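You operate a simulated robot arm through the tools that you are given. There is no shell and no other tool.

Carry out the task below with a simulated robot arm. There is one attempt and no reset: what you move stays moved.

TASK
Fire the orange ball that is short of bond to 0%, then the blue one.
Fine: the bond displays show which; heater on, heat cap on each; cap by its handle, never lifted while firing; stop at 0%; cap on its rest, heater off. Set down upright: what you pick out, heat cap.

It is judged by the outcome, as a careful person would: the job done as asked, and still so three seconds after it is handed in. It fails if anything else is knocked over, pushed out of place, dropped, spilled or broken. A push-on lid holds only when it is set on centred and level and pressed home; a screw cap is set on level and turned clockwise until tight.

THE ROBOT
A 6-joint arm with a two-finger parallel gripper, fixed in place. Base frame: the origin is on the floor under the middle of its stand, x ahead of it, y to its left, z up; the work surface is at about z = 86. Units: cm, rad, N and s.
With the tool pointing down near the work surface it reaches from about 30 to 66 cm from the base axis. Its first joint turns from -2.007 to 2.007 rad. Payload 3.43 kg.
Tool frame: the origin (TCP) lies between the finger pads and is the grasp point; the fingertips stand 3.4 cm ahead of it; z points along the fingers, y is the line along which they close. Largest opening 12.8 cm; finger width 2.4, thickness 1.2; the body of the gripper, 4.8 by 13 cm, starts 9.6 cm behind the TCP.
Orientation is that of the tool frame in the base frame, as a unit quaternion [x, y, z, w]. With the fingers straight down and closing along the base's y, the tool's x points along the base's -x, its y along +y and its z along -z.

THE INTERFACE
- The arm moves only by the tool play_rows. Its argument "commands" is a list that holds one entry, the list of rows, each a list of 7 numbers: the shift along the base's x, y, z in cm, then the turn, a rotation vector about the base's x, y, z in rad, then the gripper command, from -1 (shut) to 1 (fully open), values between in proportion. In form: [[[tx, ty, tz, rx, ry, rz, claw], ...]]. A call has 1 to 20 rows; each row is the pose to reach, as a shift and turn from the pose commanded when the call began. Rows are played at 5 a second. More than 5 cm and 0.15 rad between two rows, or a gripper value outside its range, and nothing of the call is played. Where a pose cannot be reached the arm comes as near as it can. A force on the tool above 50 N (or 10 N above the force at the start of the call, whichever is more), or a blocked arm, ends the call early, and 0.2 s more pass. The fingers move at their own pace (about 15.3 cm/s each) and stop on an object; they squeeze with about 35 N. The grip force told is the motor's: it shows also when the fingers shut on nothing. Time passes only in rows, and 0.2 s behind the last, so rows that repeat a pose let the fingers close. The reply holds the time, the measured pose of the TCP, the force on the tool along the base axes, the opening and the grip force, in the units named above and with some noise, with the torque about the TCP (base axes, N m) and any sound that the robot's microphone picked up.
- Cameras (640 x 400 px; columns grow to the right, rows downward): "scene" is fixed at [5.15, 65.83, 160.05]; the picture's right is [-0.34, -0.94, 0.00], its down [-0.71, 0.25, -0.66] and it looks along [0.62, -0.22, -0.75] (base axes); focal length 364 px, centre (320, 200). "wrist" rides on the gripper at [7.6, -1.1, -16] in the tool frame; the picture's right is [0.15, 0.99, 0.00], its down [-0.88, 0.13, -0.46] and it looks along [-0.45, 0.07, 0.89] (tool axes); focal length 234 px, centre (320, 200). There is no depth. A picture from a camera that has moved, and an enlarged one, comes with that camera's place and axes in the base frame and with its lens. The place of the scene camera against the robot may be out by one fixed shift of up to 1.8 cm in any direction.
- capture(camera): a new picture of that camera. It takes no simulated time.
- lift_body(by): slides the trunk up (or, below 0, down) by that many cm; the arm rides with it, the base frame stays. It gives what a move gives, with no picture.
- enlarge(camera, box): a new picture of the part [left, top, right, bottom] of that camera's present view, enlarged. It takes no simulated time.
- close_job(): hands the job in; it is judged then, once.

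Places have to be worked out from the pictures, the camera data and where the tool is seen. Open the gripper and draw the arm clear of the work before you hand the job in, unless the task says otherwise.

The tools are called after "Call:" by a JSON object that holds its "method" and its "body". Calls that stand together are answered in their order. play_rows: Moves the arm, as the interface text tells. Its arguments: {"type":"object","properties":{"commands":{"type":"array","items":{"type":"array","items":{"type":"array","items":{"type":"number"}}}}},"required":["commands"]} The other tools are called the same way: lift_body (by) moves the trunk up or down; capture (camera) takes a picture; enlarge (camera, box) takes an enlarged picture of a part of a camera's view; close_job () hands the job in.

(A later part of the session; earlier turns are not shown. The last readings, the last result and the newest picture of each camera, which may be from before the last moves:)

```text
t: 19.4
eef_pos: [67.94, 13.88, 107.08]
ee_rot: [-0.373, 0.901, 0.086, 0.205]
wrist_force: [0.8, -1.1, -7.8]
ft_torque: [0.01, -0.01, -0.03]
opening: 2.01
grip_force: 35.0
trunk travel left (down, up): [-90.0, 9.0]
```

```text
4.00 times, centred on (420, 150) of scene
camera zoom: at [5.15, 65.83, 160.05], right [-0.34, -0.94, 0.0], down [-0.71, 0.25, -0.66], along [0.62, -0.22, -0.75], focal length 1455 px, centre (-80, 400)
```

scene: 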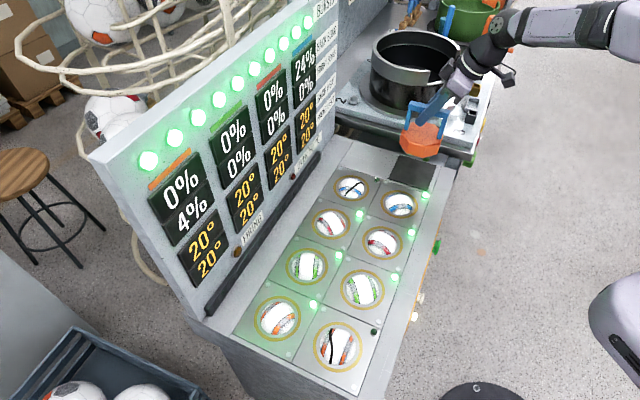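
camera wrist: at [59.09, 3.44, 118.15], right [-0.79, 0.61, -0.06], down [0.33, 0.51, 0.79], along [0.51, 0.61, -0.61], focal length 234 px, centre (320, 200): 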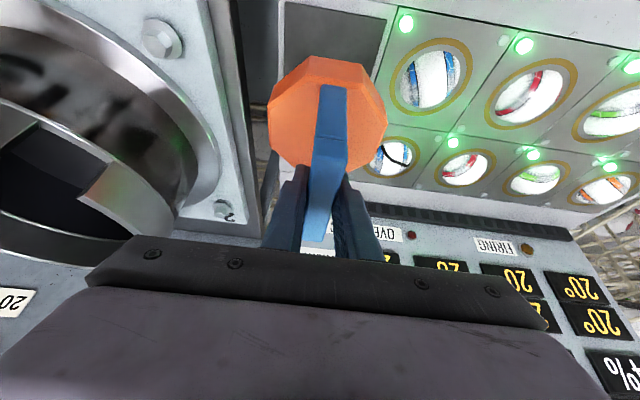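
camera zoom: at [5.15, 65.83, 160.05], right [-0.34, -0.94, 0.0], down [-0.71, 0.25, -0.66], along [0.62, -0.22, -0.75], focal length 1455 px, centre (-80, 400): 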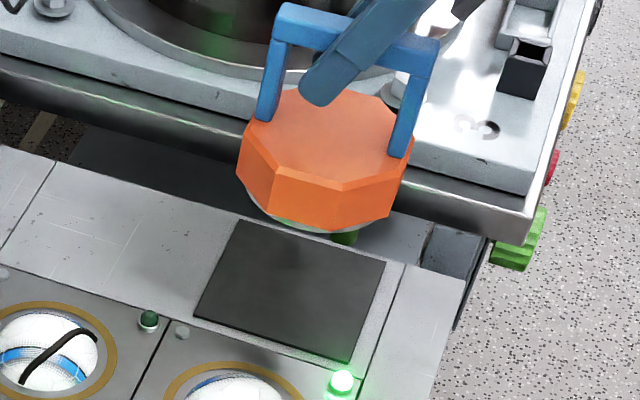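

The rest plate is about 11.2 cm square, centred at (67.8, 13.5). I now carry the cap along the bench at constant height and orientation to above the front orange well.

Call:
{"method": "play_rows", "body": {"commands": [[[-1, 1, 0, 0, 0, 0, -1], [-3, 3, 0, 0, 0, 0, -1], [-5.5, 5.5, 0, 0, 0, 0, -1], [-8, 8, 0, 0, 0, 0, -1], [-10.5, 10.5, 0, 0, 0, 0, -1], [-13, 13, 0, 0, 0, 0, -1], [-15.5, 15.5, 0, 0, 0, 0, -1], [-18, 18, 0, 0, 0, 0, -1], [-20.5, 20.5, 0, 0, 0, 0, -1], [-23, 23, 0, 0, 0, 0, -1], [-25.5, 25.5, 0, 0, 0, 0, -1], [-28, 28, 0, 0, 0, 0, -1], [-30.5, 30.5, 0, 0, 0, 0, -1], [-33, 33, 0, 0, 0, 0, -1], [-35.5, 35.2, 0, 0, 0, 0, -1], [-37.5, 37, 0, 0, 0, 0, -1], [-39, 38.5, 0, 0, 0, 0, -1], [-39.6, 39, 0, 0, 0, 0, -1], [-39.6, 39, 0, 0, 0, 0, -1]]]}}

Call:
{"method": "capture", "body": {"camera": "wrist"}}

Call:
{"method": "capture", "body": {"camera": "scene"}}

```text
t: 23.4
eef_pos: [28.13, 52.64, 107.29]
ee_rot: [-0.373, 0.901, 0.086, 0.205]
wrist_force: [0.5, 0.0, -8.0]
ft_torque: [-0.01, 0.01, 0.03]
opening: 2.0
grip_force: 35.0
trunk travel left (down, up): [-90.0, 9.0]
```

```text
taken
camera wrist: at [19.31, 42.36, 118.33], right [-0.79, 0.61, -0.06], down [0.33, 0.51, 0.79], along [0.51, 0.61, -0.61], focal length 234 px, centre (320, 200)
```

wrist: 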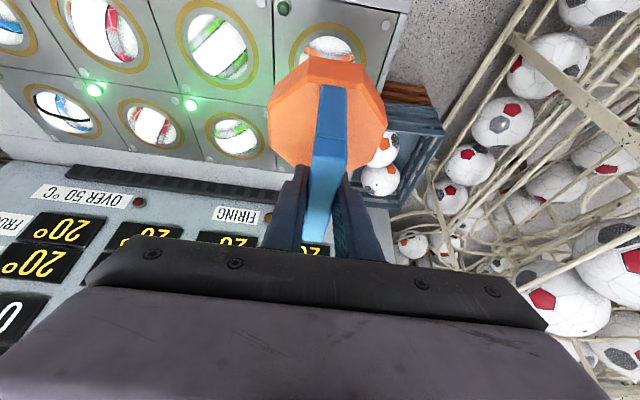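

```text
taken
```

scene: 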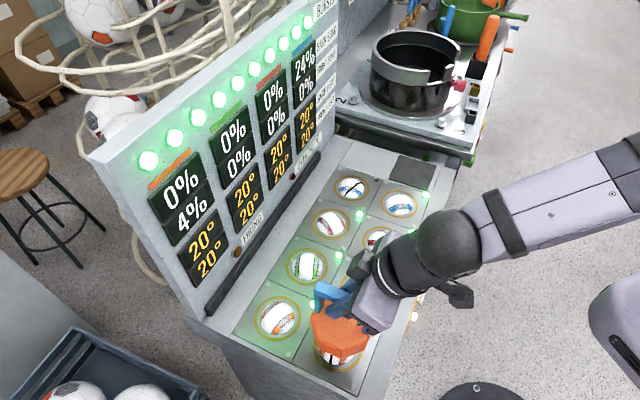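

The cap is above the front orange well. I enlarge to measure the ring against the cap before lowering.

Call:
{"method": "enlarge", "body": {"camera": "wrist", "box": [240, 0, 410, 110]}}

Call:
{"method": "enlarge", "body": {"camera": "scene", "box": [280, 260, 400, 400]}}

```text
3.64 times, centred on (325, 55) of wrist
camera zoom: at [19.31, 42.36, 118.33], right [-0.79, 0.61, -0.06], down [0.33, 0.51, 0.79], along [0.51, 0.61, -0.61], focal length 852 px, centre (302, 727)
```

zoom: 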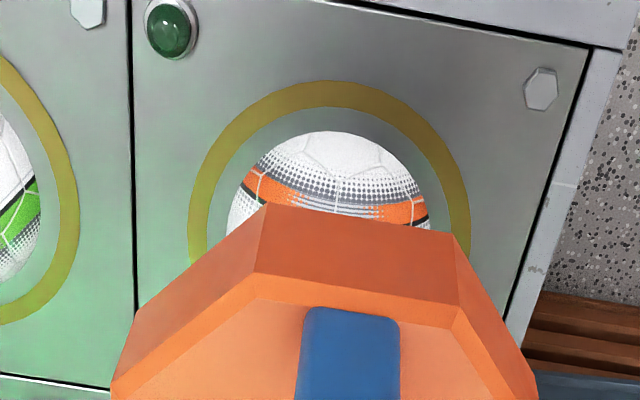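

```text
2.86 times, centred on (340, 330) of scene
camera zoom: at [5.15, 65.83, 160.05], right [-0.34, -0.94, 0.0], down [-0.71, 0.25, -0.66], along [0.62, -0.22, -0.75], focal length 1039 px, centre (263, -171)
```

zoom: 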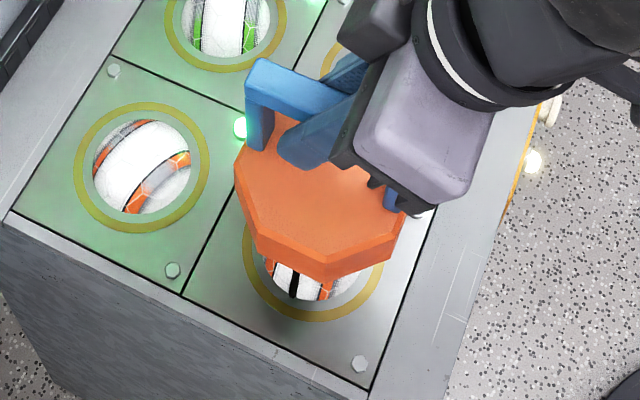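

The ring centre works out at about (28.4, 52.75), and the cap is within 2–3 mm of it. I shift slightly and lower most of the way.

Call:
{"method": "play_rows", "body": {"commands": [[[0.1, 0.1, -2, 0, 0, 0, -1], [0.17, 0.12, -4.5, 0, 0, 0, -1], [0.17, 0.12, -7, 0, 0, 0, -1], [0.17, 0.12, -8.5, 0, 0, 0, -1], [0.17, 0.12, -9.3, 0, 0, 0, -1]]]}}

Call:
{"method": "enlarge", "body": {"camera": "wrist", "box": [220, 20, 430, 180]}}

Call:
{"method": "enlarge", "body": {"camera": "scene", "box": [280, 260, 400, 400]}}

```text
t: 24.6
eef_pos: [28.45, 53.03, 97.93]
ee_rot: [-0.374, 0.9, 0.086, 0.206]
wrist_force: [0.6, 0.6, -6.8]
ft_torque: [0.03, 0.0, -0.01]
opening: 2.01
grip_force: 35.2
trunk travel left (down, up): [-90.0, 9.0]
```

```text
2.50 times, centred on (325, 100) of wrist
camera zoom: at [19.62, 42.57, 108.93], right [-0.79, 0.61, -0.06], down [0.33, 0.51, 0.79], along [0.51, 0.61, -0.61], focal length 585 px, centre (308, 450)
```

zoom: 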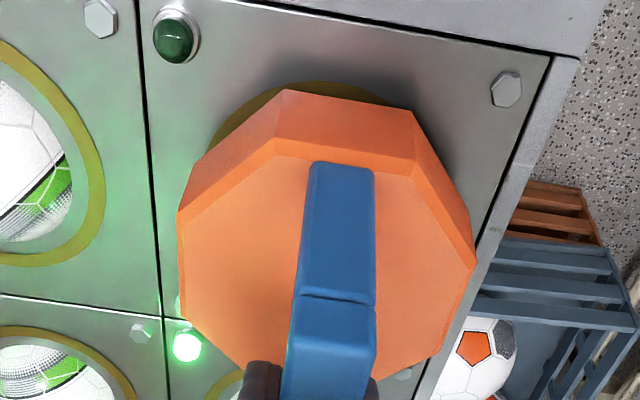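

```text
2.86 times, centred on (340, 330) of scene
camera zoom: at [5.15, 65.83, 160.05], right [-0.34, -0.94, 0.0], down [-0.71, 0.25, -0.66], along [0.62, -0.22, -0.75], focal length 1039 px, centre (263, -171)
```

zoom: 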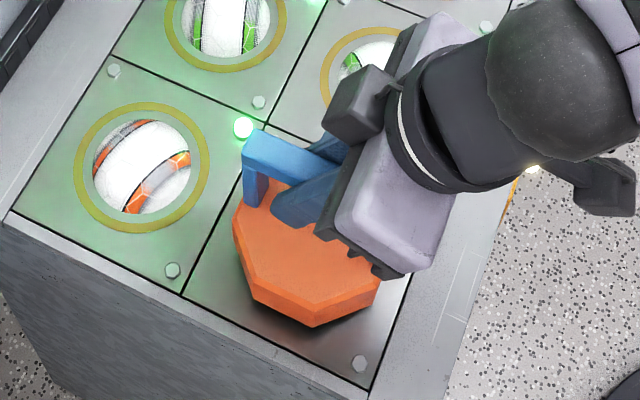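

Cap and ring agree to within about 3 mm. I nudge back 1 mm and lower in small steps until the weight comes off.

Call:
{"method": "play_rows", "body": {"commands": [[[-0.1, -0.12, -0.3, 0, 0, 0, -1], [-0.1, -0.12, -0.5, 0, 0, 0, -1], [-0.1, -0.12, -0.7, 0, 0, 0, -1], [-0.1, -0.12, -0.8, 0, 0, 0, -1]]]}}

```text
t: 25.6
eef_pos: [28.31, 52.95, 97.17]
ee_rot: [-0.374, 0.9, 0.085, 0.206]
wrist_force: [-0.8, -0.7, -7.1]
ft_torque: [0.02, 0.01, 0.01]
opening: 1.97
grip_force: 35.0
trunk travel left (down, up): [-90.0, 9.0]
```

It is still hanging free at z = 97.17 with the full weight on the gripper. I continue down in 1 mm steps.

Call:
{"method": "play_rows", "body": {"commands": [[[0, 0, -0.1, 0, 0, 0, -1], [0, 0, -0.2, 0, 0, 0, -1], [0, 0, -0.3, 0, 0, 0, -1]]]}}

```text
t: 26.4
eef_pos: [28.3, 52.85, 96.98]
ee_rot: [-0.373, 0.9, 0.086, 0.207]
wrist_force: [-1.5, -0.7, -0.9]
ft_torque: [-0.08, -0.17, -0.05]
opening: 1.99
grip_force: 35.7
trunk travel left (down, up): [-90.0, 9.0]
```

The weight has come off (−0.9 N) at z ≈ 97.0, so the cap is seated. I open the fingers and check before withdrawing.

Call:
{"method": "play_rows", "body": {"commands": [[[0, 0, 0, 0, 0, 0, -0.5], [0, 0, 0, 0, 0, 0, -0.2], [0, 0, 0, 0, 0, 0, 0], [0, 0, 0, 0, 0, 0, 0]]]}}

Call:
{"method": "enlarge", "body": {"camera": "wrist", "box": [180, 20, 470, 240]}}

Call:
{"method": "enlarge", "body": {"camera": "scene", "box": [280, 260, 400, 400]}}

```text
t: 27.4
eef_pos: [28.35, 52.95, 96.91]
ee_rot: [-0.373, 0.901, 0.085, 0.207]
wrist_force: [-0.6, 0.3, 0.6]
ft_torque: [0.0, 0.01, -0.03]
opening: 6.4
grip_force: 0.0
trunk travel left (down, up): [-90.0, 9.0]
```

```text
1.82 times, centred on (325, 130) of wrist
camera zoom: at [19.45, 42.42, 107.87], right [-0.79, 0.61, -0.06], down [0.33, 0.51, 0.79], along [0.51, 0.61, -0.61], focal length 426 px, centre (311, 327)
```

zoom: 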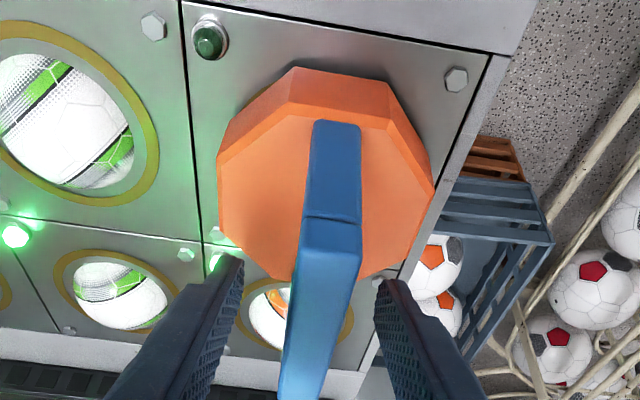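

```text
2.86 times, centred on (340, 330) of scene
camera zoom: at [5.15, 65.83, 160.05], right [-0.34, -0.94, 0.0], down [-0.71, 0.25, -0.66], along [0.62, -0.22, -0.75], focal length 1039 px, centre (263, -171)
```

zoom: 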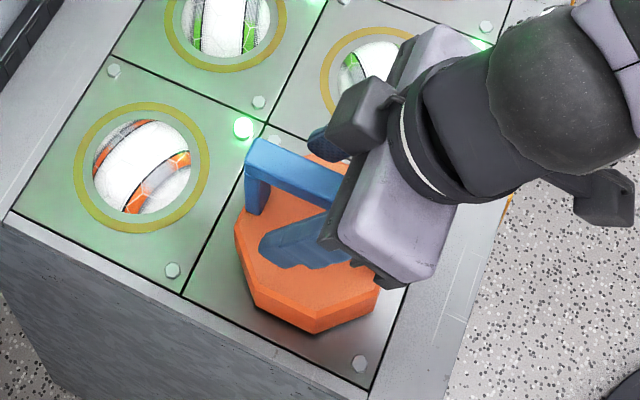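

The cap covers the ring fully and sits level. I rise clear, straighten the tool and travel to above the front of the green BURST button.

Call:
{"method": "play_rows", "body": {"commands": [[[0, 0, 2, 0, 0, 0, 0], [0, 0, 6, 0, 0, 0, 0], [0, 0, 10, 0, 0, 0, 0], [0, 0, 13, 0, 0, 0, 0], [0.5, -3, 14, -0.08, 0.08, 0, -0.5], [1.5, -7, 14, -0.16, 0.16, 0, -1], [2.8, -11, 14, -0.24, 0.24, 0, -1], [4.1, -15, 14, -0.318, 0.318, 0, -1], [5.4, -19, 14, -0.318, 0.318, 0, -1], [6.7, -23, 14, -0.318, 0.318, 0, -1], [8, -27, 14, -0.318, 0.318, 0, -1], [9.3, -31, 14, -0.318, 0.318, 0, -1], [10.8, -35, 14, -0.318, 0.318, 0, -1], [12.4, -38, 14, -0.318, 0.318, 0, -1], [13.65, -39.9, 13, -0.318, 0.318, 0, -1]]]}}

Call:
{"method": "capture", "body": {"camera": "wrist"}}

Call:
{"method": "capture", "body": {"camera": "scene"}}

```text
t: 30.6
eef_pos: [42.09, 12.86, 109.72]
ee_rot: [-0.383, 0.924, 0.0, 0.001]
wrist_force: [0.3, 0.3, -0.1]
ft_torque: [0.01, 0.01, 0.03]
opening: 0.01
grip_force: 33.0
trunk travel left (down, up): [-90.0, 9.0]
```

```text
taken
camera wrist: at [37.73, 6.82, 125.62], right [-0.8, 0.6, 0.0], down [0.53, 0.71, 0.46], along [0.27, 0.37, -0.89], focal length 234 px, centre (320, 200)
```

wrist: 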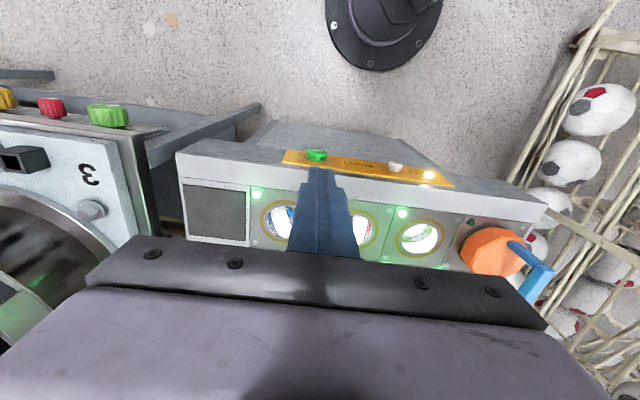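

```text
taken
```

scene: 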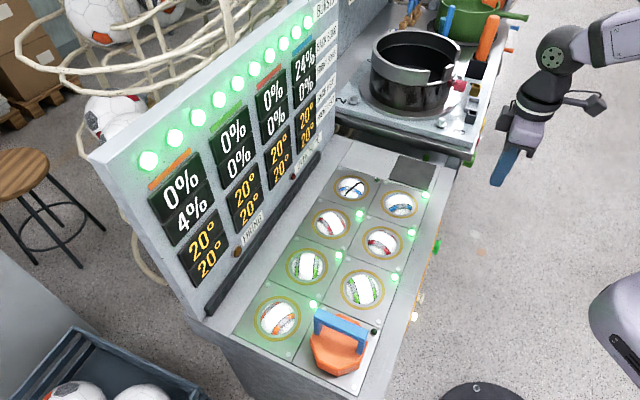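

The cap sits well on the orange well. The green button is at about (46.3, 17.5, 79), in line with the tool, so I descend in front of it.

Call:
{"method": "play_rows", "body": {"commands": [[[0, 0, -4.5, 0, 0, 0, -1], [0, 0, -9, 0, 0, 0, -1], [0, 0, -13.5, 0, 0, 0, -1], [0, 0, -18, 0, 0, 0, -1], [0, 0, -22.5, 0, 0, 0, -1], [0, 0, -27, 0, 0, 0, -1], [0, 0, -30.2, 0, 0, 0, -1], [0.8, 1.0, -30.2, 0, 0, 0, -1], [1.6, 1.9, -30.2, 0, 0, 0, -1]]]}}

Call:
{"method": "capture", "body": {"camera": "wrist"}}

Call:
{"method": "enlarge", "body": {"camera": "scene", "box": [400, 190, 520, 290]}}

```text
t: 32.6
eef_pos: [43.54, 14.9, 79.42]
ee_rot: [-0.383, 0.924, 0.0, 0.001]
wrist_force: [-1.1, 0.1, 0.2]
ft_torque: [0.01, -0.03, -0.01]
opening: 0.0
grip_force: 33.1
trunk travel left (down, up): [-90.0, 9.0]
```

```text
taken
camera wrist: at [39.04, 8.83, 95.42], right [-0.8, 0.6, 0.0], down [0.53, 0.71, 0.46], along [0.27, 0.37, -0.89], focal length 234 px, centre (320, 200)
```

wrist: 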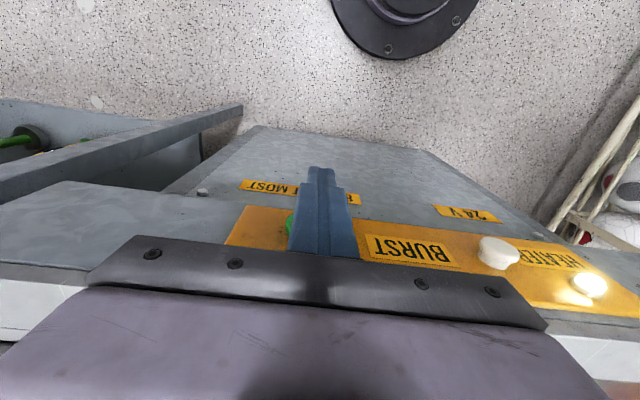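

```text
4.00 times, centred on (460, 240) of scene
camera zoom: at [5.15, 65.83, 160.05], right [-0.34, -0.94, 0.0], down [-0.71, 0.25, -0.66], along [0.62, -0.22, -0.75], focal length 1455 px, centre (-240, 40)
```

zoom: 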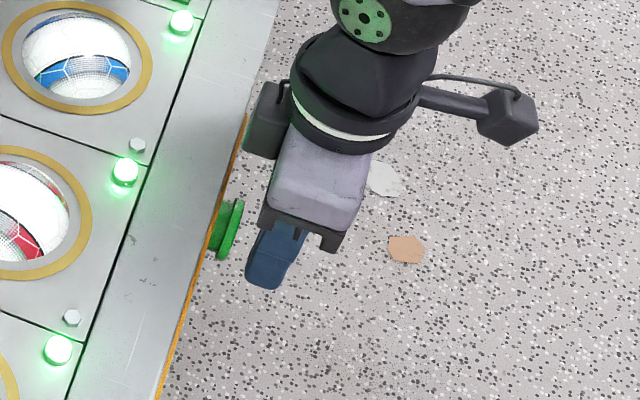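

The fingers are within 2–3 mm of the green button's axis. I press it once, push in and straight back out, so that only a single burst is fired.

Call:
{"method": "play_rows", "body": {"commands": [[[0.8, 0.4, 0, 0, 0, 0, -1], [1.2, 0.8, 0, 0, 0, 0, -1], [1.6, 1.2, 0, 0, 0, 0, -1], [1.9, 1.5, 0, 0, 0, 0, -1], [2.1, 1.7, 0, 0, 0, 0, -1], [1.2, 0.8, 0, 0, 0, 0, -1], [0.2, -0.2, 0, 0, 0, 0, -1]]]}}

Call:
{"method": "capture", "body": {"camera": "scene"}}

```text
t: 34.2
eef_pos: [43.81, 14.69, 79.59]
ee_rot: [-0.383, 0.924, 0.0, 0.002]
wrist_force: [-0.3, -0.4, 1.2]
ft_torque: [0.03, -0.03, 0.01]
opening: 0.01
grip_force: 33.0
trunk travel left (down, up): [-90.0, 9.0]
heard: click
```

```text
taken
```

scene: 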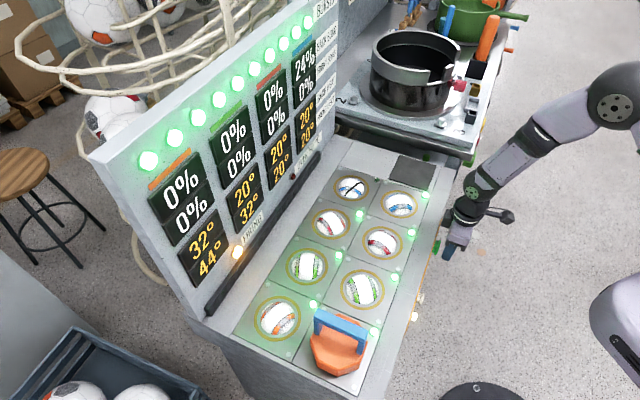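

One burst fired. Orange front bond now reads 0%, its heat is 44°, neighbours are 32°, and the FIRING lamp is lit. I wait and watch the displays without touching the cap.

Call:
{"method": "enlarge", "body": {"camera": "scene", "box": [130, 0, 350, 300]}}

Call:
{"method": "play_rows", "body": {"commands": [[[-0.7, -0.7, 0, 0, 0, 0, -1], [-1.5, -1.5, 0, 0, 0, 0, -1], [-1.5, -1.5, 0, 0, 0, 0, -1], [-1.5, -1.5, 0, 0, 0, 0, -1], [-1.5, -1.5, 0, 0, 0, 0, -1]]]}}

Call:
{"method": "enlarge", "body": {"camera": "scene", "box": [130, 0, 350, 300]}}

```text
1.33 times, centred on (240, 150) of scene
camera zoom: at [5.15, 65.83, 160.05], right [-0.34, -0.94, 0.0], down [-0.71, 0.25, -0.66], along [0.62, -0.22, -0.75], focal length 485 px, centre (427, 267)
```

zoom: 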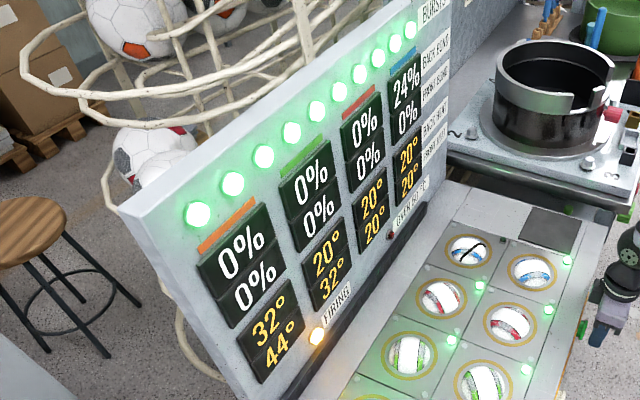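

```text
t: 35.4
eef_pos: [42.24, 13.22, 79.51]
ee_rot: [-0.382, 0.924, 0.0, 0.0]
wrist_force: [0.1, -0.7, -0.9]
ft_torque: [0.02, 0.0, 0.0]
opening: 0.01
grip_force: 33.0
trunk travel left (down, up): [-90.0, 9.0]
```

```text
1.33 times, centred on (240, 150) of scene
camera zoom: at [5.15, 65.83, 160.05], right [-0.34, -0.94, 0.0], down [-0.71, 0.25, -0.66], along [0.62, -0.22, -0.75], focal length 485 px, centre (427, 267)
```

zoom: 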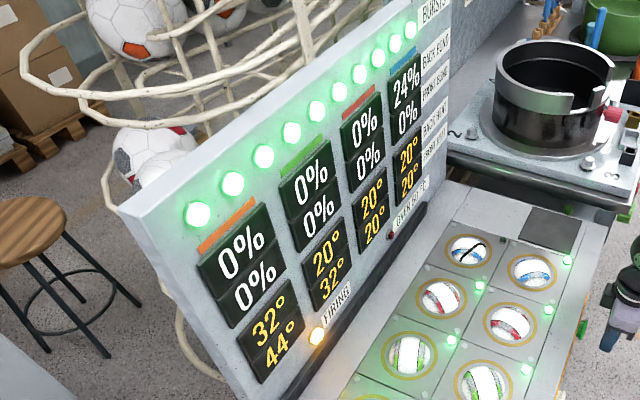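

FIRING is still lit and bond is at 0%. I hold still and keep waiting for the burst to end.

Call:
{"method": "play_rows", "body": {"commands": [[[0, 0, 0, 0, 0, 0, -1], [0, 0, 0, 0, 0, 0, -1], [0, 0, 0, 0, 0, 0, -1], [0, 0, 0, 0, 0, 0, -1], [0, 0, 0, 0, 0, 0, -1], [0, 0, 0, 0, 0, 0, -1], [0, 0, 0, 0, 0, 0, -1], [0, 0, 0, 0, 0, 0, -1], [0, 0, 0, 0, 0, 0, -1], [0, 0, 0, 0, 0, 0, -1]]]}}

Call:
{"method": "enlarge", "body": {"camera": "scene", "box": [130, 0, 350, 300]}}

```text
t: 37.6
eef_pos: [42.29, 13.13, 79.61]
ee_rot: [-0.383, 0.924, 0.0, 0.001]
wrist_force: [0.4, 0.0, -0.6]
ft_torque: [-0.01, 0.0, -0.01]
opening: 0.0
grip_force: 33.1
trunk travel left (down, up): [-90.0, 9.0]
```

```text
1.33 times, centred on (240, 150) of scene
camera zoom: at [5.15, 65.83, 160.05], right [-0.34, -0.94, 0.0], down [-0.71, 0.25, -0.66], along [0.62, -0.22, -0.75], focal length 485 px, centre (427, 267)
```

zoom: 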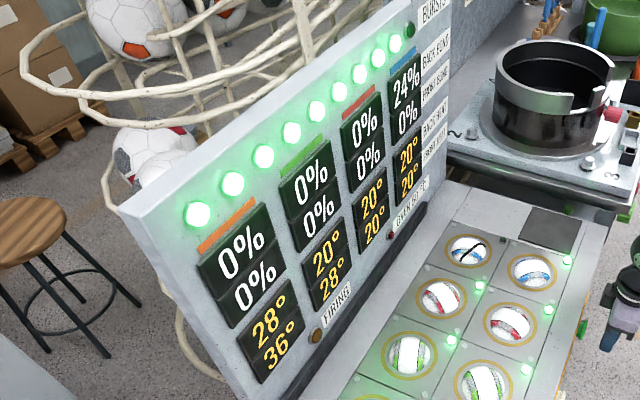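

The FIRING lamp is out, one burst lamp has gone dark (9 left), orange front is at 0% and everything is cooling. Before moving the cap, I check that I can reach the back blue well at about (67.7, 32.9) with the tilted tool, and I look at it closely.

Call:
{"method": "play_rows", "body": {"commands": [[[-0.5, -0.5, 4, 0, 0, 0, -1], [-0.5, -0.5, 8.5, 0, 0, 0, -1], [-0.5, -0.5, 13, 0, 0, 0, -1], [-0.5, -0.5, 17.5, 0, 0, 0, -1], [-0.5, -0.5, 22, 0, 0, 0, -1], [-0.5, -0.5, 26.5, 0, 0, 0, -1], [0, 0, 30, 0, 0, 0, -1], [2.5, 2, 32, 0.08, -0.08, 0, -0.5], [5.5, 4.5, 32, 0.16, -0.16, 0, 0], [8.5, 7, 32, 0.24, -0.24, 0, 0], [11.5, 9.5, 32, 0.318, -0.318, 0, 0], [14.5, 12, 32, 0.318, -0.318, 0, 0], [17.5, 14.5, 32, 0.318, -0.318, 0, 0], [20.5, 16.5, 32, 0.318, -0.318, 0, 0]]]}}

Call:
{"method": "capture", "body": {"camera": "wrist"}}

Call:
{"method": "capture", "body": {"camera": "scene"}}

```text
t: 40.6
eef_pos: [62.79, 30.04, 111.19]
ee_rot: [-0.373, 0.901, 0.086, 0.205]
wrist_force: [1.0, 0.1, 0.4]
ft_torque: [-0.02, 0.01, 0.0]
opening: 6.41
grip_force: 0.1
trunk travel left (down, up): [-90.0, 9.0]
```

```text
taken
camera wrist: at [53.96, 19.54, 122.39], right [-0.79, 0.61, -0.06], down [0.33, 0.51, 0.79], along [0.51, 0.61, -0.61], focal length 234 px, centre (320, 200)
```

wrist: 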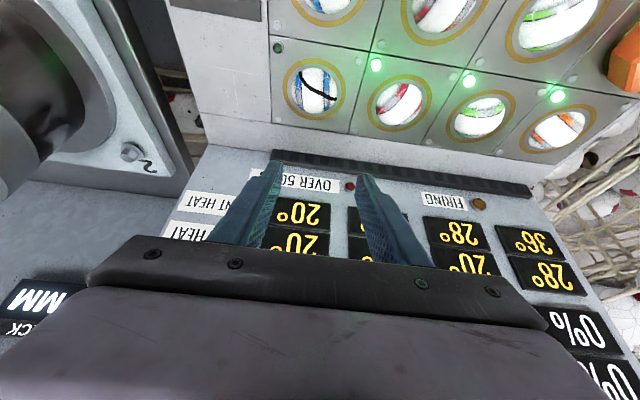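

```text
taken
```

scene: 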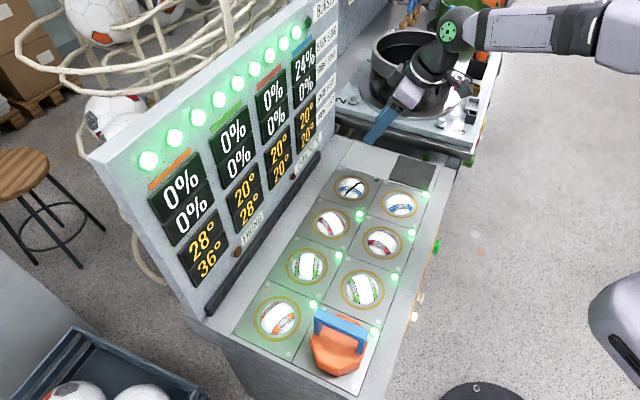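

The heat readings haven't changed over the last 3 s (36/28/28), so cooling may be slow or tied to bursts; I will watch this. I continue to above the back blue well to test reach.

Call:
{"method": "play_rows", "body": {"commands": [[[2.5, 1.5, 0, 0, 0, 0, 0], [4.9, 2.9, 0, 0, 0, 0, 0], [4.9, 2.9, -3, 0, 0, 0, 0]]]}}

Call:
{"method": "capture", "body": {"camera": "wrist"}}

Call:
{"method": "enlarge", "body": {"camera": "scene", "box": [130, 0, 350, 300]}}

```text
t: 41.4
eef_pos: [67.61, 32.58, 108.33]
ee_rot: [-0.372, 0.901, 0.085, 0.204]
wrist_force: [0.5, -0.5, 0.4]
ft_torque: [-0.01, -0.01, 0.0]
opening: 6.39
grip_force: 0.1
out of reach, approached as far as the arm can: row 2
trunk travel left (down, up): [-90.0, 9.0]
```

```text
taken
camera wrist: at [58.76, 22.18, 119.44], right [-0.79, 0.61, -0.06], down [0.33, 0.51, 0.79], along [0.51, 0.61, -0.61], focal length 234 px, centre (320, 200)
```

wrist: 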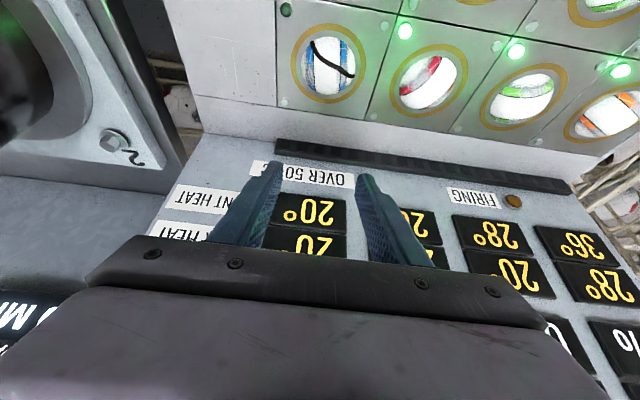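

```text
1.33 times, centred on (240, 150) of scene
camera zoom: at [5.15, 65.83, 160.05], right [-0.34, -0.94, 0.0], down [-0.71, 0.25, -0.66], along [0.62, -0.22, -0.75], focal length 485 px, centre (427, 267)
```

zoom: 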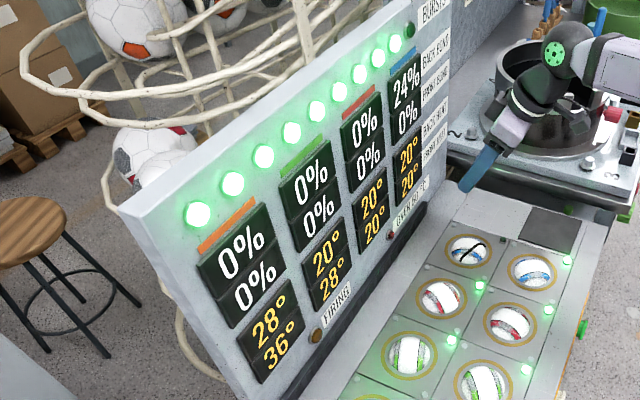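

The back blue well is reachable at this tilt below z ≈ 108. I enlarge the view to fix its ring centre.

Call:
{"method": "enlarge", "body": {"camera": "wrist", "box": [260, 0, 400, 120]}}

```text
3.33 times, centred on (330, 60) of wrist
camera zoom: at [58.76, 22.18, 119.44], right [-0.79, 0.61, -0.06], down [0.33, 0.51, 0.79], along [0.51, 0.61, -0.61], focal length 781 px, centre (287, 667)
```

zoom: 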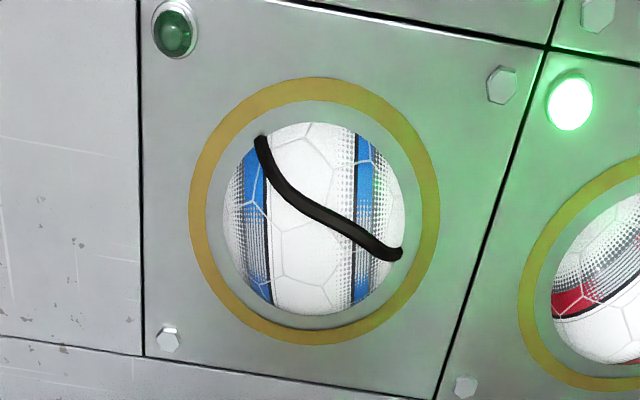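

The back blue ring centre is at about (68.2, 32.9). I test that exact spot with a little more lean, lower down at z ≈ 101 and clear of everything.

Call:
{"method": "play_rows", "body": {"commands": [[[0, 0, -3, 0.035, -0.035, 0, 0], [0.4, 0.2, -6, 0.07, -0.07, 0, 0], [0.65, 0.35, -7.3, 0.07, -0.07, 0, 0], [0.65, 0.35, -7.3, 0.07, -0.07, 0, 0]]]}}

Call:
{"method": "capture", "body": {"camera": "wrist"}}

Call:
{"method": "enlarge", "body": {"camera": "scene", "box": [290, 90, 490, 250]}}

```text
t: 42.4
eef_pos: [68.32, 32.97, 101.25]
ee_rot: [-0.368, 0.889, 0.104, 0.251]
wrist_force: [-0.5, 0.4, 0.3]
ft_torque: [0.01, 0.03, 0.0]
opening: 6.4
grip_force: 0.2
trunk travel left (down, up): [-90.0, 9.0]
```

```text
taken
camera wrist: at [58.67, 21.75, 110.83], right [-0.79, 0.61, -0.08], down [0.27, 0.45, 0.85], along [0.55, 0.65, -0.52], focal length 234 px, centre (320, 200)
```

wrist: 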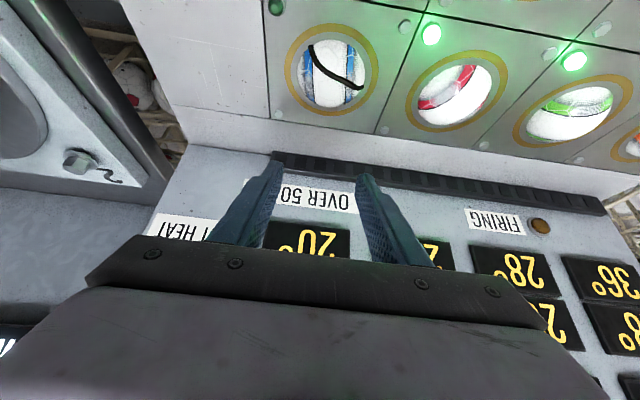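

```text
2.50 times, centred on (390, 170) of scene
camera zoom: at [5.15, 65.83, 160.05], right [-0.34, -0.94, 0.0], down [-0.71, 0.25, -0.66], along [0.62, -0.22, -0.75], focal length 909 px, centre (145, 275)
```

zoom: 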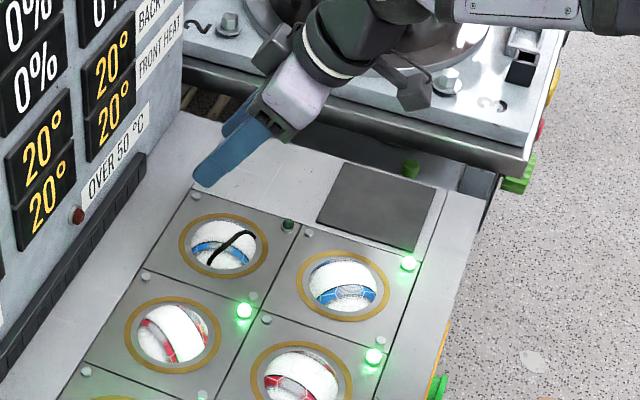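

That spot is fully reachable with the 0.55 rad lean. I keep this orientation and go back to pick up the cap from the orange well; its burst has ended and the FIRING lamp is off.

Call:
{"method": "play_rows", "body": {"commands": [[[-1.5, -1, 4, 0, 0, 0, 0], [-4, -1, 7.5, 0, 0, 0, 0], [-7.5, 1, 9.5, 0, 0, 0, 0], [-11.5, 3.5, 9.5, 0, 0, 0, 0], [-15.5, 6, 9.5, 0, 0, 0, 0], [-19.5, 8.5, 9.5, 0, 0, 0, 0], [-23.5, 11, 9.5, 0, 0, 0, 0], [-27.5, 13.5, 9.5, 0, 0, 0, 0], [-31.5, 16, 9.5, 0, 0, 0, 0], [-35, 18, 9.5, 0, 0, 0, 0], [-38, 19.5, 9.5, 0, 0, 0, 0], [-39.9, 19.97, 8, 0, 0, 0, 0], [-39.9, 19.97, 6, 0, 0, 0, 0]]]}}

Call:
{"method": "capture", "body": {"camera": "wrist"}}

Call:
{"method": "capture", "body": {"camera": "scene"}}

```text
t: 45.2
eef_pos: [28.35, 52.8, 107.24]
ee_rot: [-0.368, 0.89, 0.103, 0.25]
wrist_force: [0.1, -0.4, 0.3]
ft_torque: [-0.02, -0.04, 0.0]
opening: 6.4
grip_force: 0.1
trunk travel left (down, up): [-90.0, 9.0]
```

```text
taken
camera wrist: at [18.8, 41.68, 116.85], right [-0.79, 0.61, -0.08], down [0.27, 0.46, 0.85], along [0.55, 0.65, -0.52], focal length 234 px, centre (320, 200)
```

wrist: 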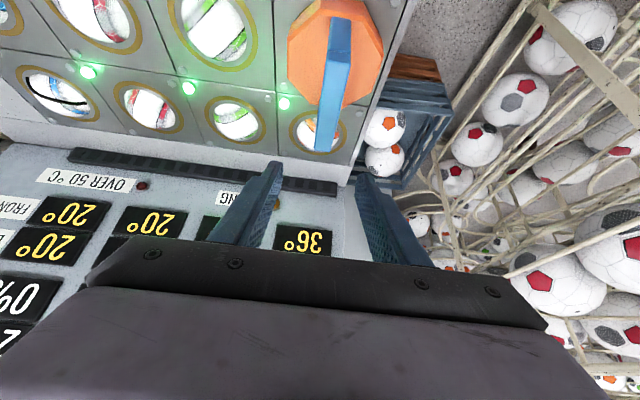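

```text
taken
```

scene: 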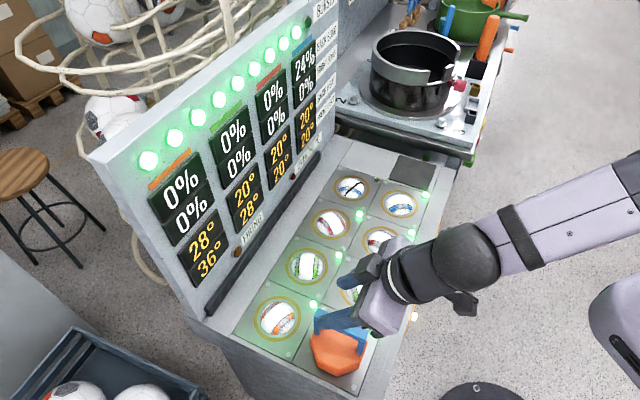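

The cap is in line. I descend onto the handle to z ≈ 97 and check.

Call:
{"method": "play_rows", "body": {"commands": [[[0, 0.05, -3, 0, 0, 0, 0], [0, 0.08, -6, 0, 0, 0, 0], [0, 0.1, -8.5, 0, 0, 0, 0], [0, 0.1, -10.2, 0, 0, 0, 0]]]}}

Call:
{"method": "capture", "body": {"camera": "wrist"}}

Call:
{"method": "enlarge", "body": {"camera": "scene", "box": [280, 260, 400, 400]}}

```text
t: 46.2
eef_pos: [28.52, 52.93, 97.16]
ee_rot: [-0.368, 0.89, 0.103, 0.251]
wrist_force: [-0.3, 0.5, 0.2]
ft_torque: [0.0, -0.01, 0.01]
opening: 6.39
grip_force: 0.2
trunk travel left (down, up): [-90.0, 9.0]
```

```text
taken
camera wrist: at [18.89, 41.77, 106.75], right [-0.79, 0.61, -0.08], down [0.27, 0.45, 0.85], along [0.55, 0.65, -0.52], focal length 234 px, centre (320, 200)
```

wrist: 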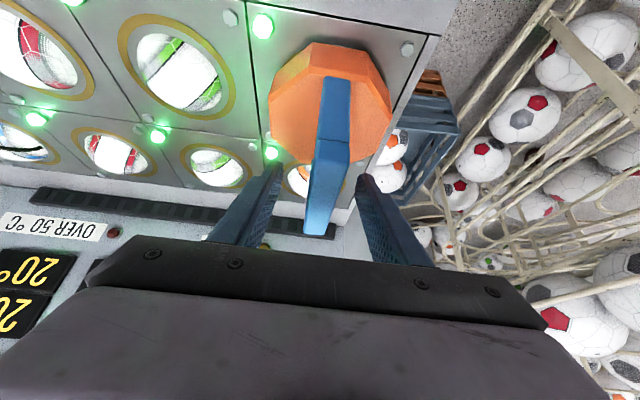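

```text
2.86 times, centred on (340, 330) of scene
camera zoom: at [5.15, 65.83, 160.05], right [-0.34, -0.94, 0.0], down [-0.71, 0.25, -0.66], along [0.62, -0.22, -0.75], focal length 1039 px, centre (263, -171)
```

zoom: 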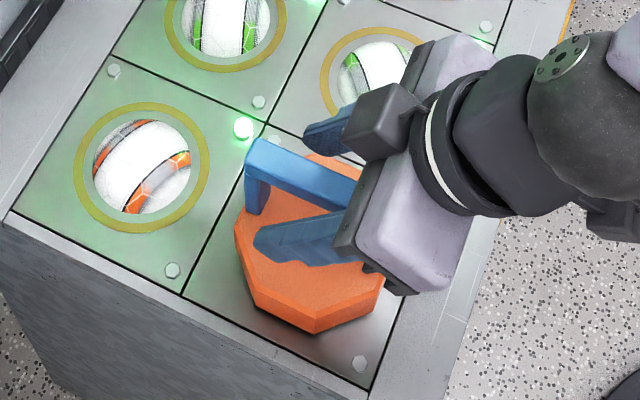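

The bar is centred between the pads and FIRING is off. I close on the handle and lift a little.

Call:
{"method": "play_rows", "body": {"commands": [[[0, 0, 0, 0, 0, 0, -0.4], [0, 0, 0, 0, 0, 0, -1], [0, 0, 0, 0, 0, 0, -1], [0, 0, 0, 0, 0, 0, -1], [0, 0, 1, 0, 0, 0, -1], [0, 0, 3.5, 0, 0, 0, -1], [0, 0, 6.5, 0, 0, 0, -1], [0, 0, 8, 0, 0, 0, -1]]]}}

Call:
{"method": "capture", "body": {"camera": "wrist"}}

Call:
{"method": "capture", "body": {"camera": "scene"}}

```text
t: 48.0
eef_pos: [28.47, 52.99, 105.12]
ee_rot: [-0.368, 0.889, 0.104, 0.25]
wrist_force: [0.5, 0.8, -7.0]
ft_torque: [0.03, -0.03, -0.05]
opening: 1.98
grip_force: 35.1
trunk travel left (down, up): [-90.0, 9.0]
```

```text
taken
camera wrist: at [18.88, 41.87, 114.76], right [-0.79, 0.61, -0.08], down [0.27, 0.46, 0.85], along [0.55, 0.65, -0.53], focal length 234 px, centre (320, 200)
```

wrist: 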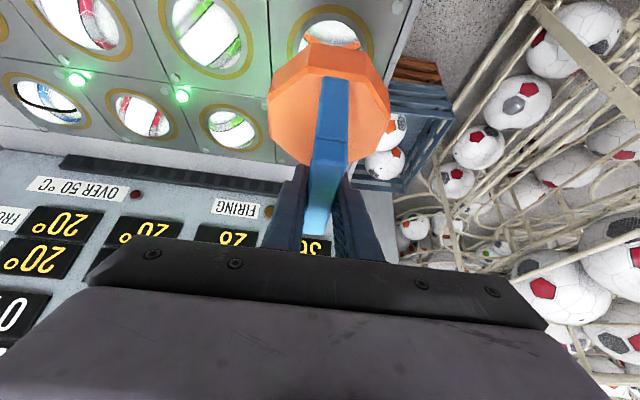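

```text
taken
```

scene: 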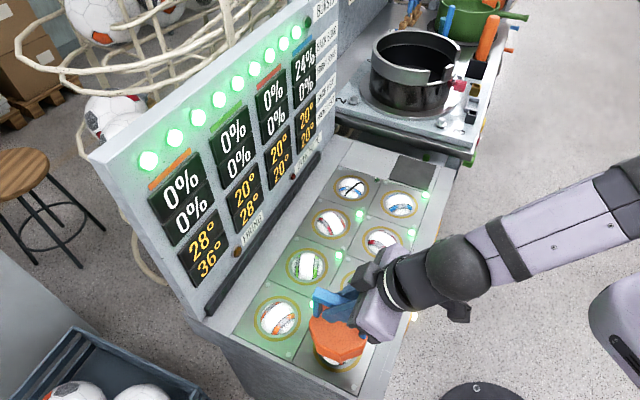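

The cap is lifted cleanly and level. I carry it at constant height to above the back blue well.

Call:
{"method": "play_rows", "body": {"commands": [[[1, -0.5, 0, 0, 0, 0, -1], [3, -1.5, 0, 0, 0, 0, -1], [6, -3, 0, 0, 0, 0, -1], [9.3, -4.7, 0, 0, 0, 0, -1], [12.6, -6.4, 0, 0, 0, 0, -1], [15.9, -8.1, 0, 0, 0, 0, -1], [19.2, -9.8, 0, 0, 0, 0, -1], [22.5, -11.5, 0, 0, 0, 0, -1], [25.8, -13.2, 0, 0, 0, 0, -1], [29.1, -14.9, 0, 0, 0, 0, -1], [32.4, -16.5, 0, 0, 0, 0, -1], [35.4, -18, 0, 0, 0, 0, -1], [37.8, -19.2, 0, 0, 0, 0, -1], [39.2, -19.8, 0, 0, 0, 0, -1], [39.7, -20.0, -0.5, 0, 0, 0, -1], [39.7, -20.0, -0.5, 0, 0, 0, -1]]]}}

Call:
{"method": "capture", "body": {"camera": "wrist"}}

Call:
{"method": "enlarge", "body": {"camera": "wrist", "box": [240, 0, 410, 110]}}

Call:
{"method": "capture", "body": {"camera": "scene"}}

```text
t: 51.4
eef_pos: [68.21, 32.9, 104.41]
ee_rot: [-0.369, 0.889, 0.103, 0.25]
wrist_force: [-0.1, 0.7, -6.4]
ft_torque: [0.02, -0.02, 0.04]
opening: 1.96
grip_force: 34.5
trunk travel left (down, up): [-90.0, 9.0]
```

```text
taken
camera wrist: at [58.63, 21.8, 114.09], right [-0.79, 0.61, -0.08], down [0.27, 0.46, 0.85], along [0.55, 0.65, -0.53], focal length 234 px, centre (320, 200)
```

wrist: 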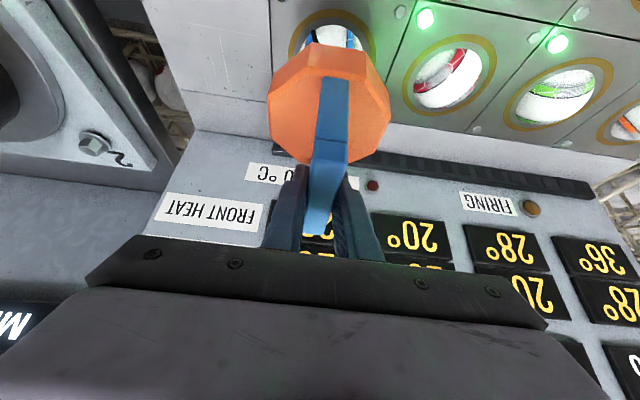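

```text
3.64 times, centred on (325, 55) of wrist
camera zoom: at [58.63, 21.8, 114.09], right [-0.79, 0.61, -0.08], down [0.27, 0.46, 0.85], along [0.55, 0.65, -0.53], focal length 852 px, centre (302, 727)
```

zoom: 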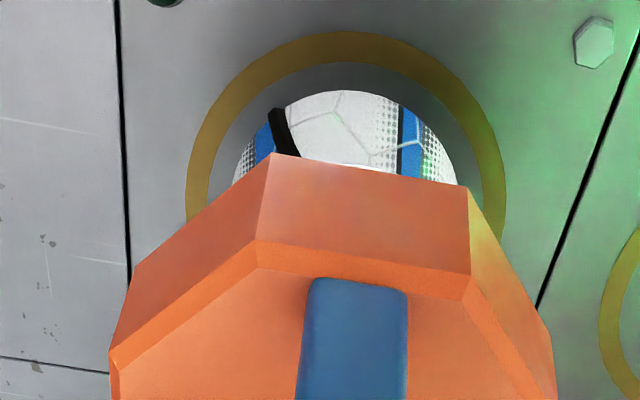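

```text
taken
```

scene: 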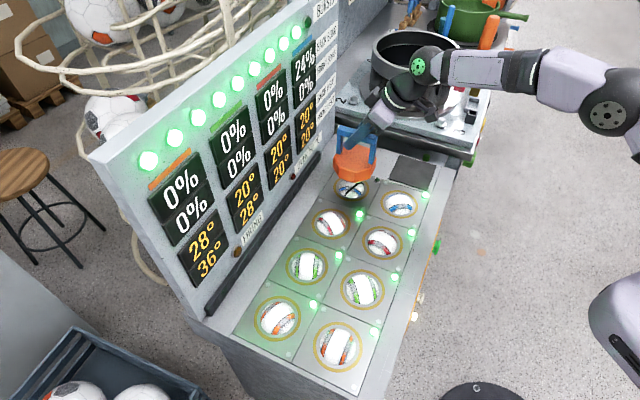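

Ring centre (n ≈ 71.4, s ≈ 25.0) and cap centre (n ≈ 71.35, s ≈ 24.9) agree to 1 mm. I lower straight down.

Call:
{"method": "play_rows", "body": {"commands": [[[0, 0, -2, 0, 0, 0, -1], [0, 0, -4.5, 0, 0, 0, -1], [0, 0, -6, 0, 0, 0, -1], [0, 0, -6.8, 0, 0, 0, -1], [0, 0, -7.1, 0, 0, 0, -1]]]}}

Call:
{"method": "enlarge", "body": {"camera": "scene", "box": [290, 110, 430, 220]}}

```text
t: 52.6
eef_pos: [68.17, 32.99, 97.41]
ee_rot: [-0.368, 0.89, 0.104, 0.25]
wrist_force: [0.3, -0.3, -6.9]
ft_torque: [0.03, -0.05, -0.03]
opening: 1.99
grip_force: 34.5
trunk travel left (down, up): [-90.0, 9.0]
```

```text
3.64 times, centred on (360, 165) of scene
camera zoom: at [5.15, 65.83, 160.05], right [-0.34, -0.94, 0.0], down [-0.71, 0.25, -0.66], along [0.62, -0.22, -0.75], focal length 1322 px, centre (174, 327)
```

zoom: 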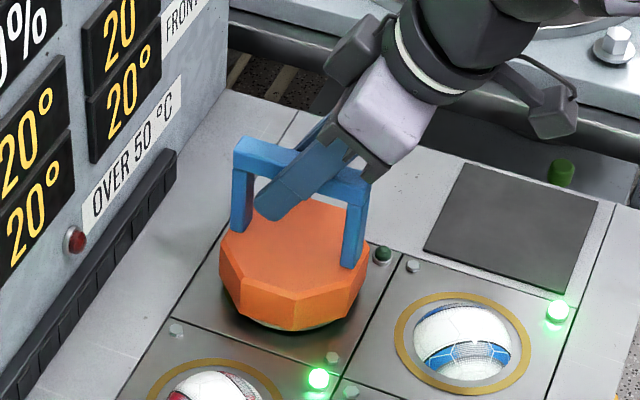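

The cap is just above the ring and still carrying its full weight. I go down in 1 mm steps to seat it.

Call:
{"method": "play_rows", "body": {"commands": [[[0, 0, -0.15, 0, 0, 0, -1], [0, 0, -0.3, 0, 0, 0, -1], [0, 0, -0.4, 0, 0, 0, -1], [0, 0, -0.45, 0, 0, 0, -1]]]}}

```text
t: 53.6
eef_pos: [68.21, 32.98, 97.29]
ee_rot: [-0.368, 0.889, 0.104, 0.251]
wrist_force: [-1.0, -1.4, -5.2]
ft_torque: [0.03, -0.07, 0.01]
opening: 2.0
grip_force: 35.1
trunk travel left (down, up): [-90.0, 9.0]
```

Contact is starting (−5.2 N), which fits this grasp being slightly higher on the bar. I press down 1–2 mm more to unload the weight.

Call:
{"method": "play_rows", "body": {"commands": [[[0, 0, -0.1, 0, 0, 0, -1], [0, 0, -0.2, 0, 0, 0, -1], [0, 0, -0.2, 0, 0, 0, -1]]]}}

Call:
{"method": "enlarge", "body": {"camera": "scene", "box": [290, 110, 430, 220]}}

```text
t: 54.4
eef_pos: [68.15, 33.01, 97.27]
ee_rot: [-0.368, 0.889, 0.105, 0.253]
wrist_force: [1.2, -0.9, 6.8]
ft_torque: [-0.5, 0.62, 0.08]
opening: 1.99
grip_force: 35.4
trunk travel left (down, up): [-90.0, 9.0]
```

```text
3.64 times, centred on (360, 165) of scene
camera zoom: at [5.15, 65.83, 160.05], right [-0.34, -0.94, 0.0], down [-0.71, 0.25, -0.66], along [0.62, -0.22, -0.75], focal length 1322 px, centre (174, 327)
```

zoom: 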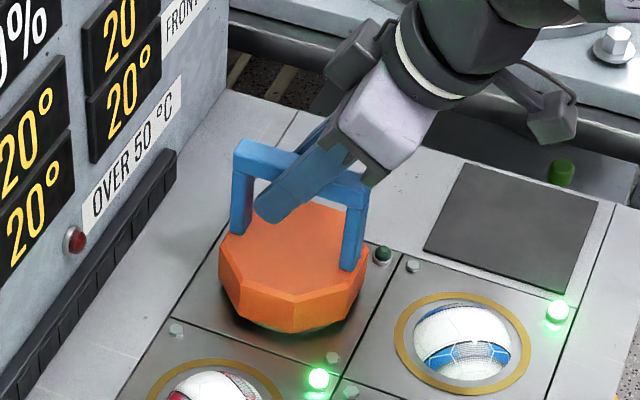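

There is +6.8 N with torque, which indicates that the front edge touched first. I back off about 1 mm and level the tool by 0.01 rad so the cap settles flat before release.

Call:
{"method": "play_rows", "body": {"commands": [[[0, 0, 0.1, 0, 0, 0, -1], [0, 0, 0.12, -0.007, 0.007, 0, -1], [0, 0, 0.12, -0.007, 0.007, 0, -1]]]}}

Call:
{"method": "enlarge", "body": {"camera": "wrist", "box": [220, 0, 430, 170]}}

```text
t: 55.2
eef_pos: [68.13, 33.19, 97.17]
ee_rot: [-0.367, 0.89, 0.102, 0.249]
wrist_force: [3.6, 1.8, 5.3]
ft_torque: [0.73, -0.74, -0.15]
opening: 1.99
grip_force: 35.3
trunk travel left (down, up): [-90.0, 9.0]
```

```text
2.35 times, centred on (325, 85) of wrist
camera zoom: at [58.58, 21.94, 106.89], right [-0.79, 0.61, -0.08], down [0.28, 0.46, 0.84], along [0.55, 0.64, -0.53], focal length 551 px, centre (308, 471)
```

zoom: 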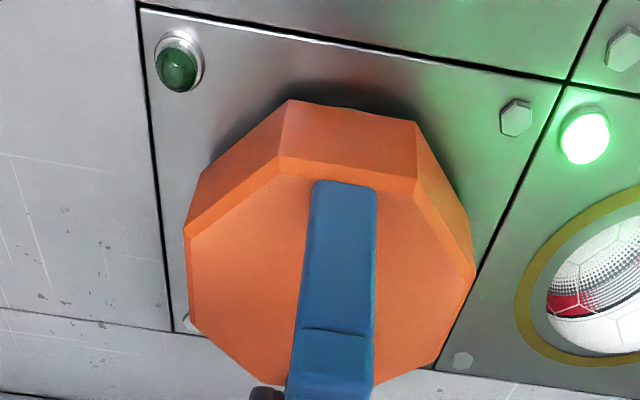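

The torque flipped, so now the back edge takes the load. The cap is resting on the ring on both sides, and half that correction is level. I take half back, unload slightly, and then release.

Call:
{"method": "play_rows", "body": {"commands": [[[0, 0, 0.05, 0.0035, -0.0035, 0, -1], [0, 0, 0.05, 0.0035, -0.0035, 0, -1], [0, 0, 0.05, 0.0035, -0.0035, 0, -1]]]}}

```text
t: 56.0
eef_pos: [68.11, 32.97, 97.19]
ee_rot: [-0.368, 0.89, 0.103, 0.248]
wrist_force: [1.9, 1.2, 5.8]
ft_torque: [0.75, -0.7, -0.02]
opening: 1.98
grip_force: 34.7
trunk travel left (down, up): [-90.0, 9.0]
```

There's still about 13 N of contact load. I raise another 1.5 mm to unload.

Call:
{"method": "play_rows", "body": {"commands": [[[0, 0, 0.08, 0.002, -0.002, 0, -1], [0, 0, 0.15, 0.002, -0.002, 0, -1], [0, 0, 0.15, 0.002, -0.002, 0, -1]]]}}

```text
t: 56.8
eef_pos: [68.18, 32.97, 97.24]
ee_rot: [-0.368, 0.89, 0.103, 0.249]
wrist_force: [0.7, 1.7, 2.4]
ft_torque: [0.38, -0.54, 0.07]
opening: 1.97
grip_force: 35.2
trunk travel left (down, up): [-90.0, 9.0]
```

The load is easing. One more small lift brings the net force near zero.

Call:
{"method": "play_rows", "body": {"commands": [[[0, 0, 0.05, 0.002, -0.002, 0, -1], [0, 0, 0.1, 0.002, -0.002, 0, -1], [0, 0, 0.1, 0.002, -0.002, 0, -1]]]}}

```text
t: 57.6
eef_pos: [68.0, 32.95, 97.21]
ee_rot: [-0.368, 0.89, 0.104, 0.249]
wrist_force: [-0.7, 1.7, -1.4]
ft_torque: [-0.17, 0.21, -0.06]
opening: 1.98
grip_force: 35.1
trunk travel left (down, up): [-90.0, 9.0]
```

The net force is −1.4 N with little torque, so the cap is seated and level. I release it.

Call:
{"method": "play_rows", "body": {"commands": [[[0, 0, 0, 0, 0, 0, -0.5], [0, 0, 0, 0, 0, 0, -0.2], [0, 0, 0, 0, 0, 0, 0], [0, 0, 0, 0, 0, 0, 0]]]}}

Call:
{"method": "enlarge", "body": {"camera": "wrist", "box": [220, 0, 430, 240]}}

Call:
{"method": "enlarge", "body": {"camera": "scene", "box": [290, 110, 430, 220]}}

```text
t: 58.6
eef_pos: [68.27, 32.9, 97.36]
ee_rot: [-0.368, 0.889, 0.104, 0.251]
wrist_force: [0.0, -0.3, 0.3]
ft_torque: [0.0, -0.02, -0.02]
opening: 6.42
grip_force: 0.1
trunk travel left (down, up): [-90.0, 9.0]
```

```text
1.67 times, centred on (325, 120) of wrist
camera zoom: at [58.54, 21.8, 106.89], right [-0.79, 0.61, -0.08], down [0.27, 0.45, 0.85], along [0.55, 0.65, -0.52], focal length 390 px, centre (312, 333)
```

zoom: 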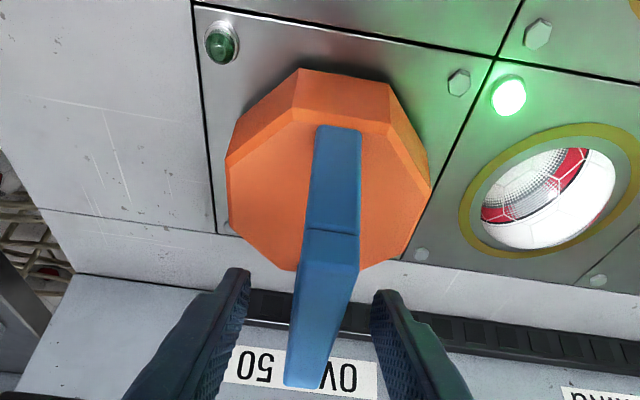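

```text
3.64 times, centred on (360, 165) of scene
camera zoom: at [5.15, 65.83, 160.05], right [-0.34, -0.94, 0.0], down [-0.71, 0.25, -0.66], along [0.62, -0.22, -0.75], focal length 1322 px, centre (174, 327)
```

zoom: 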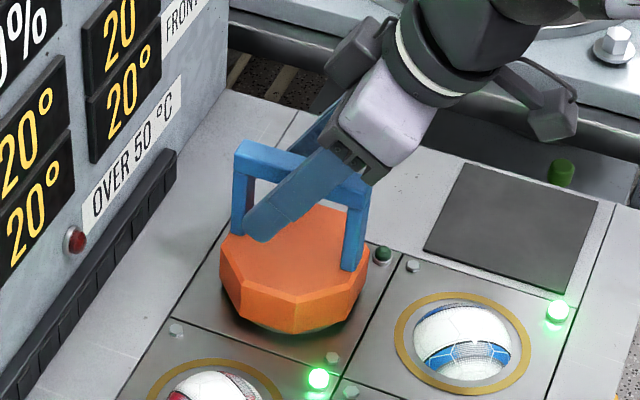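

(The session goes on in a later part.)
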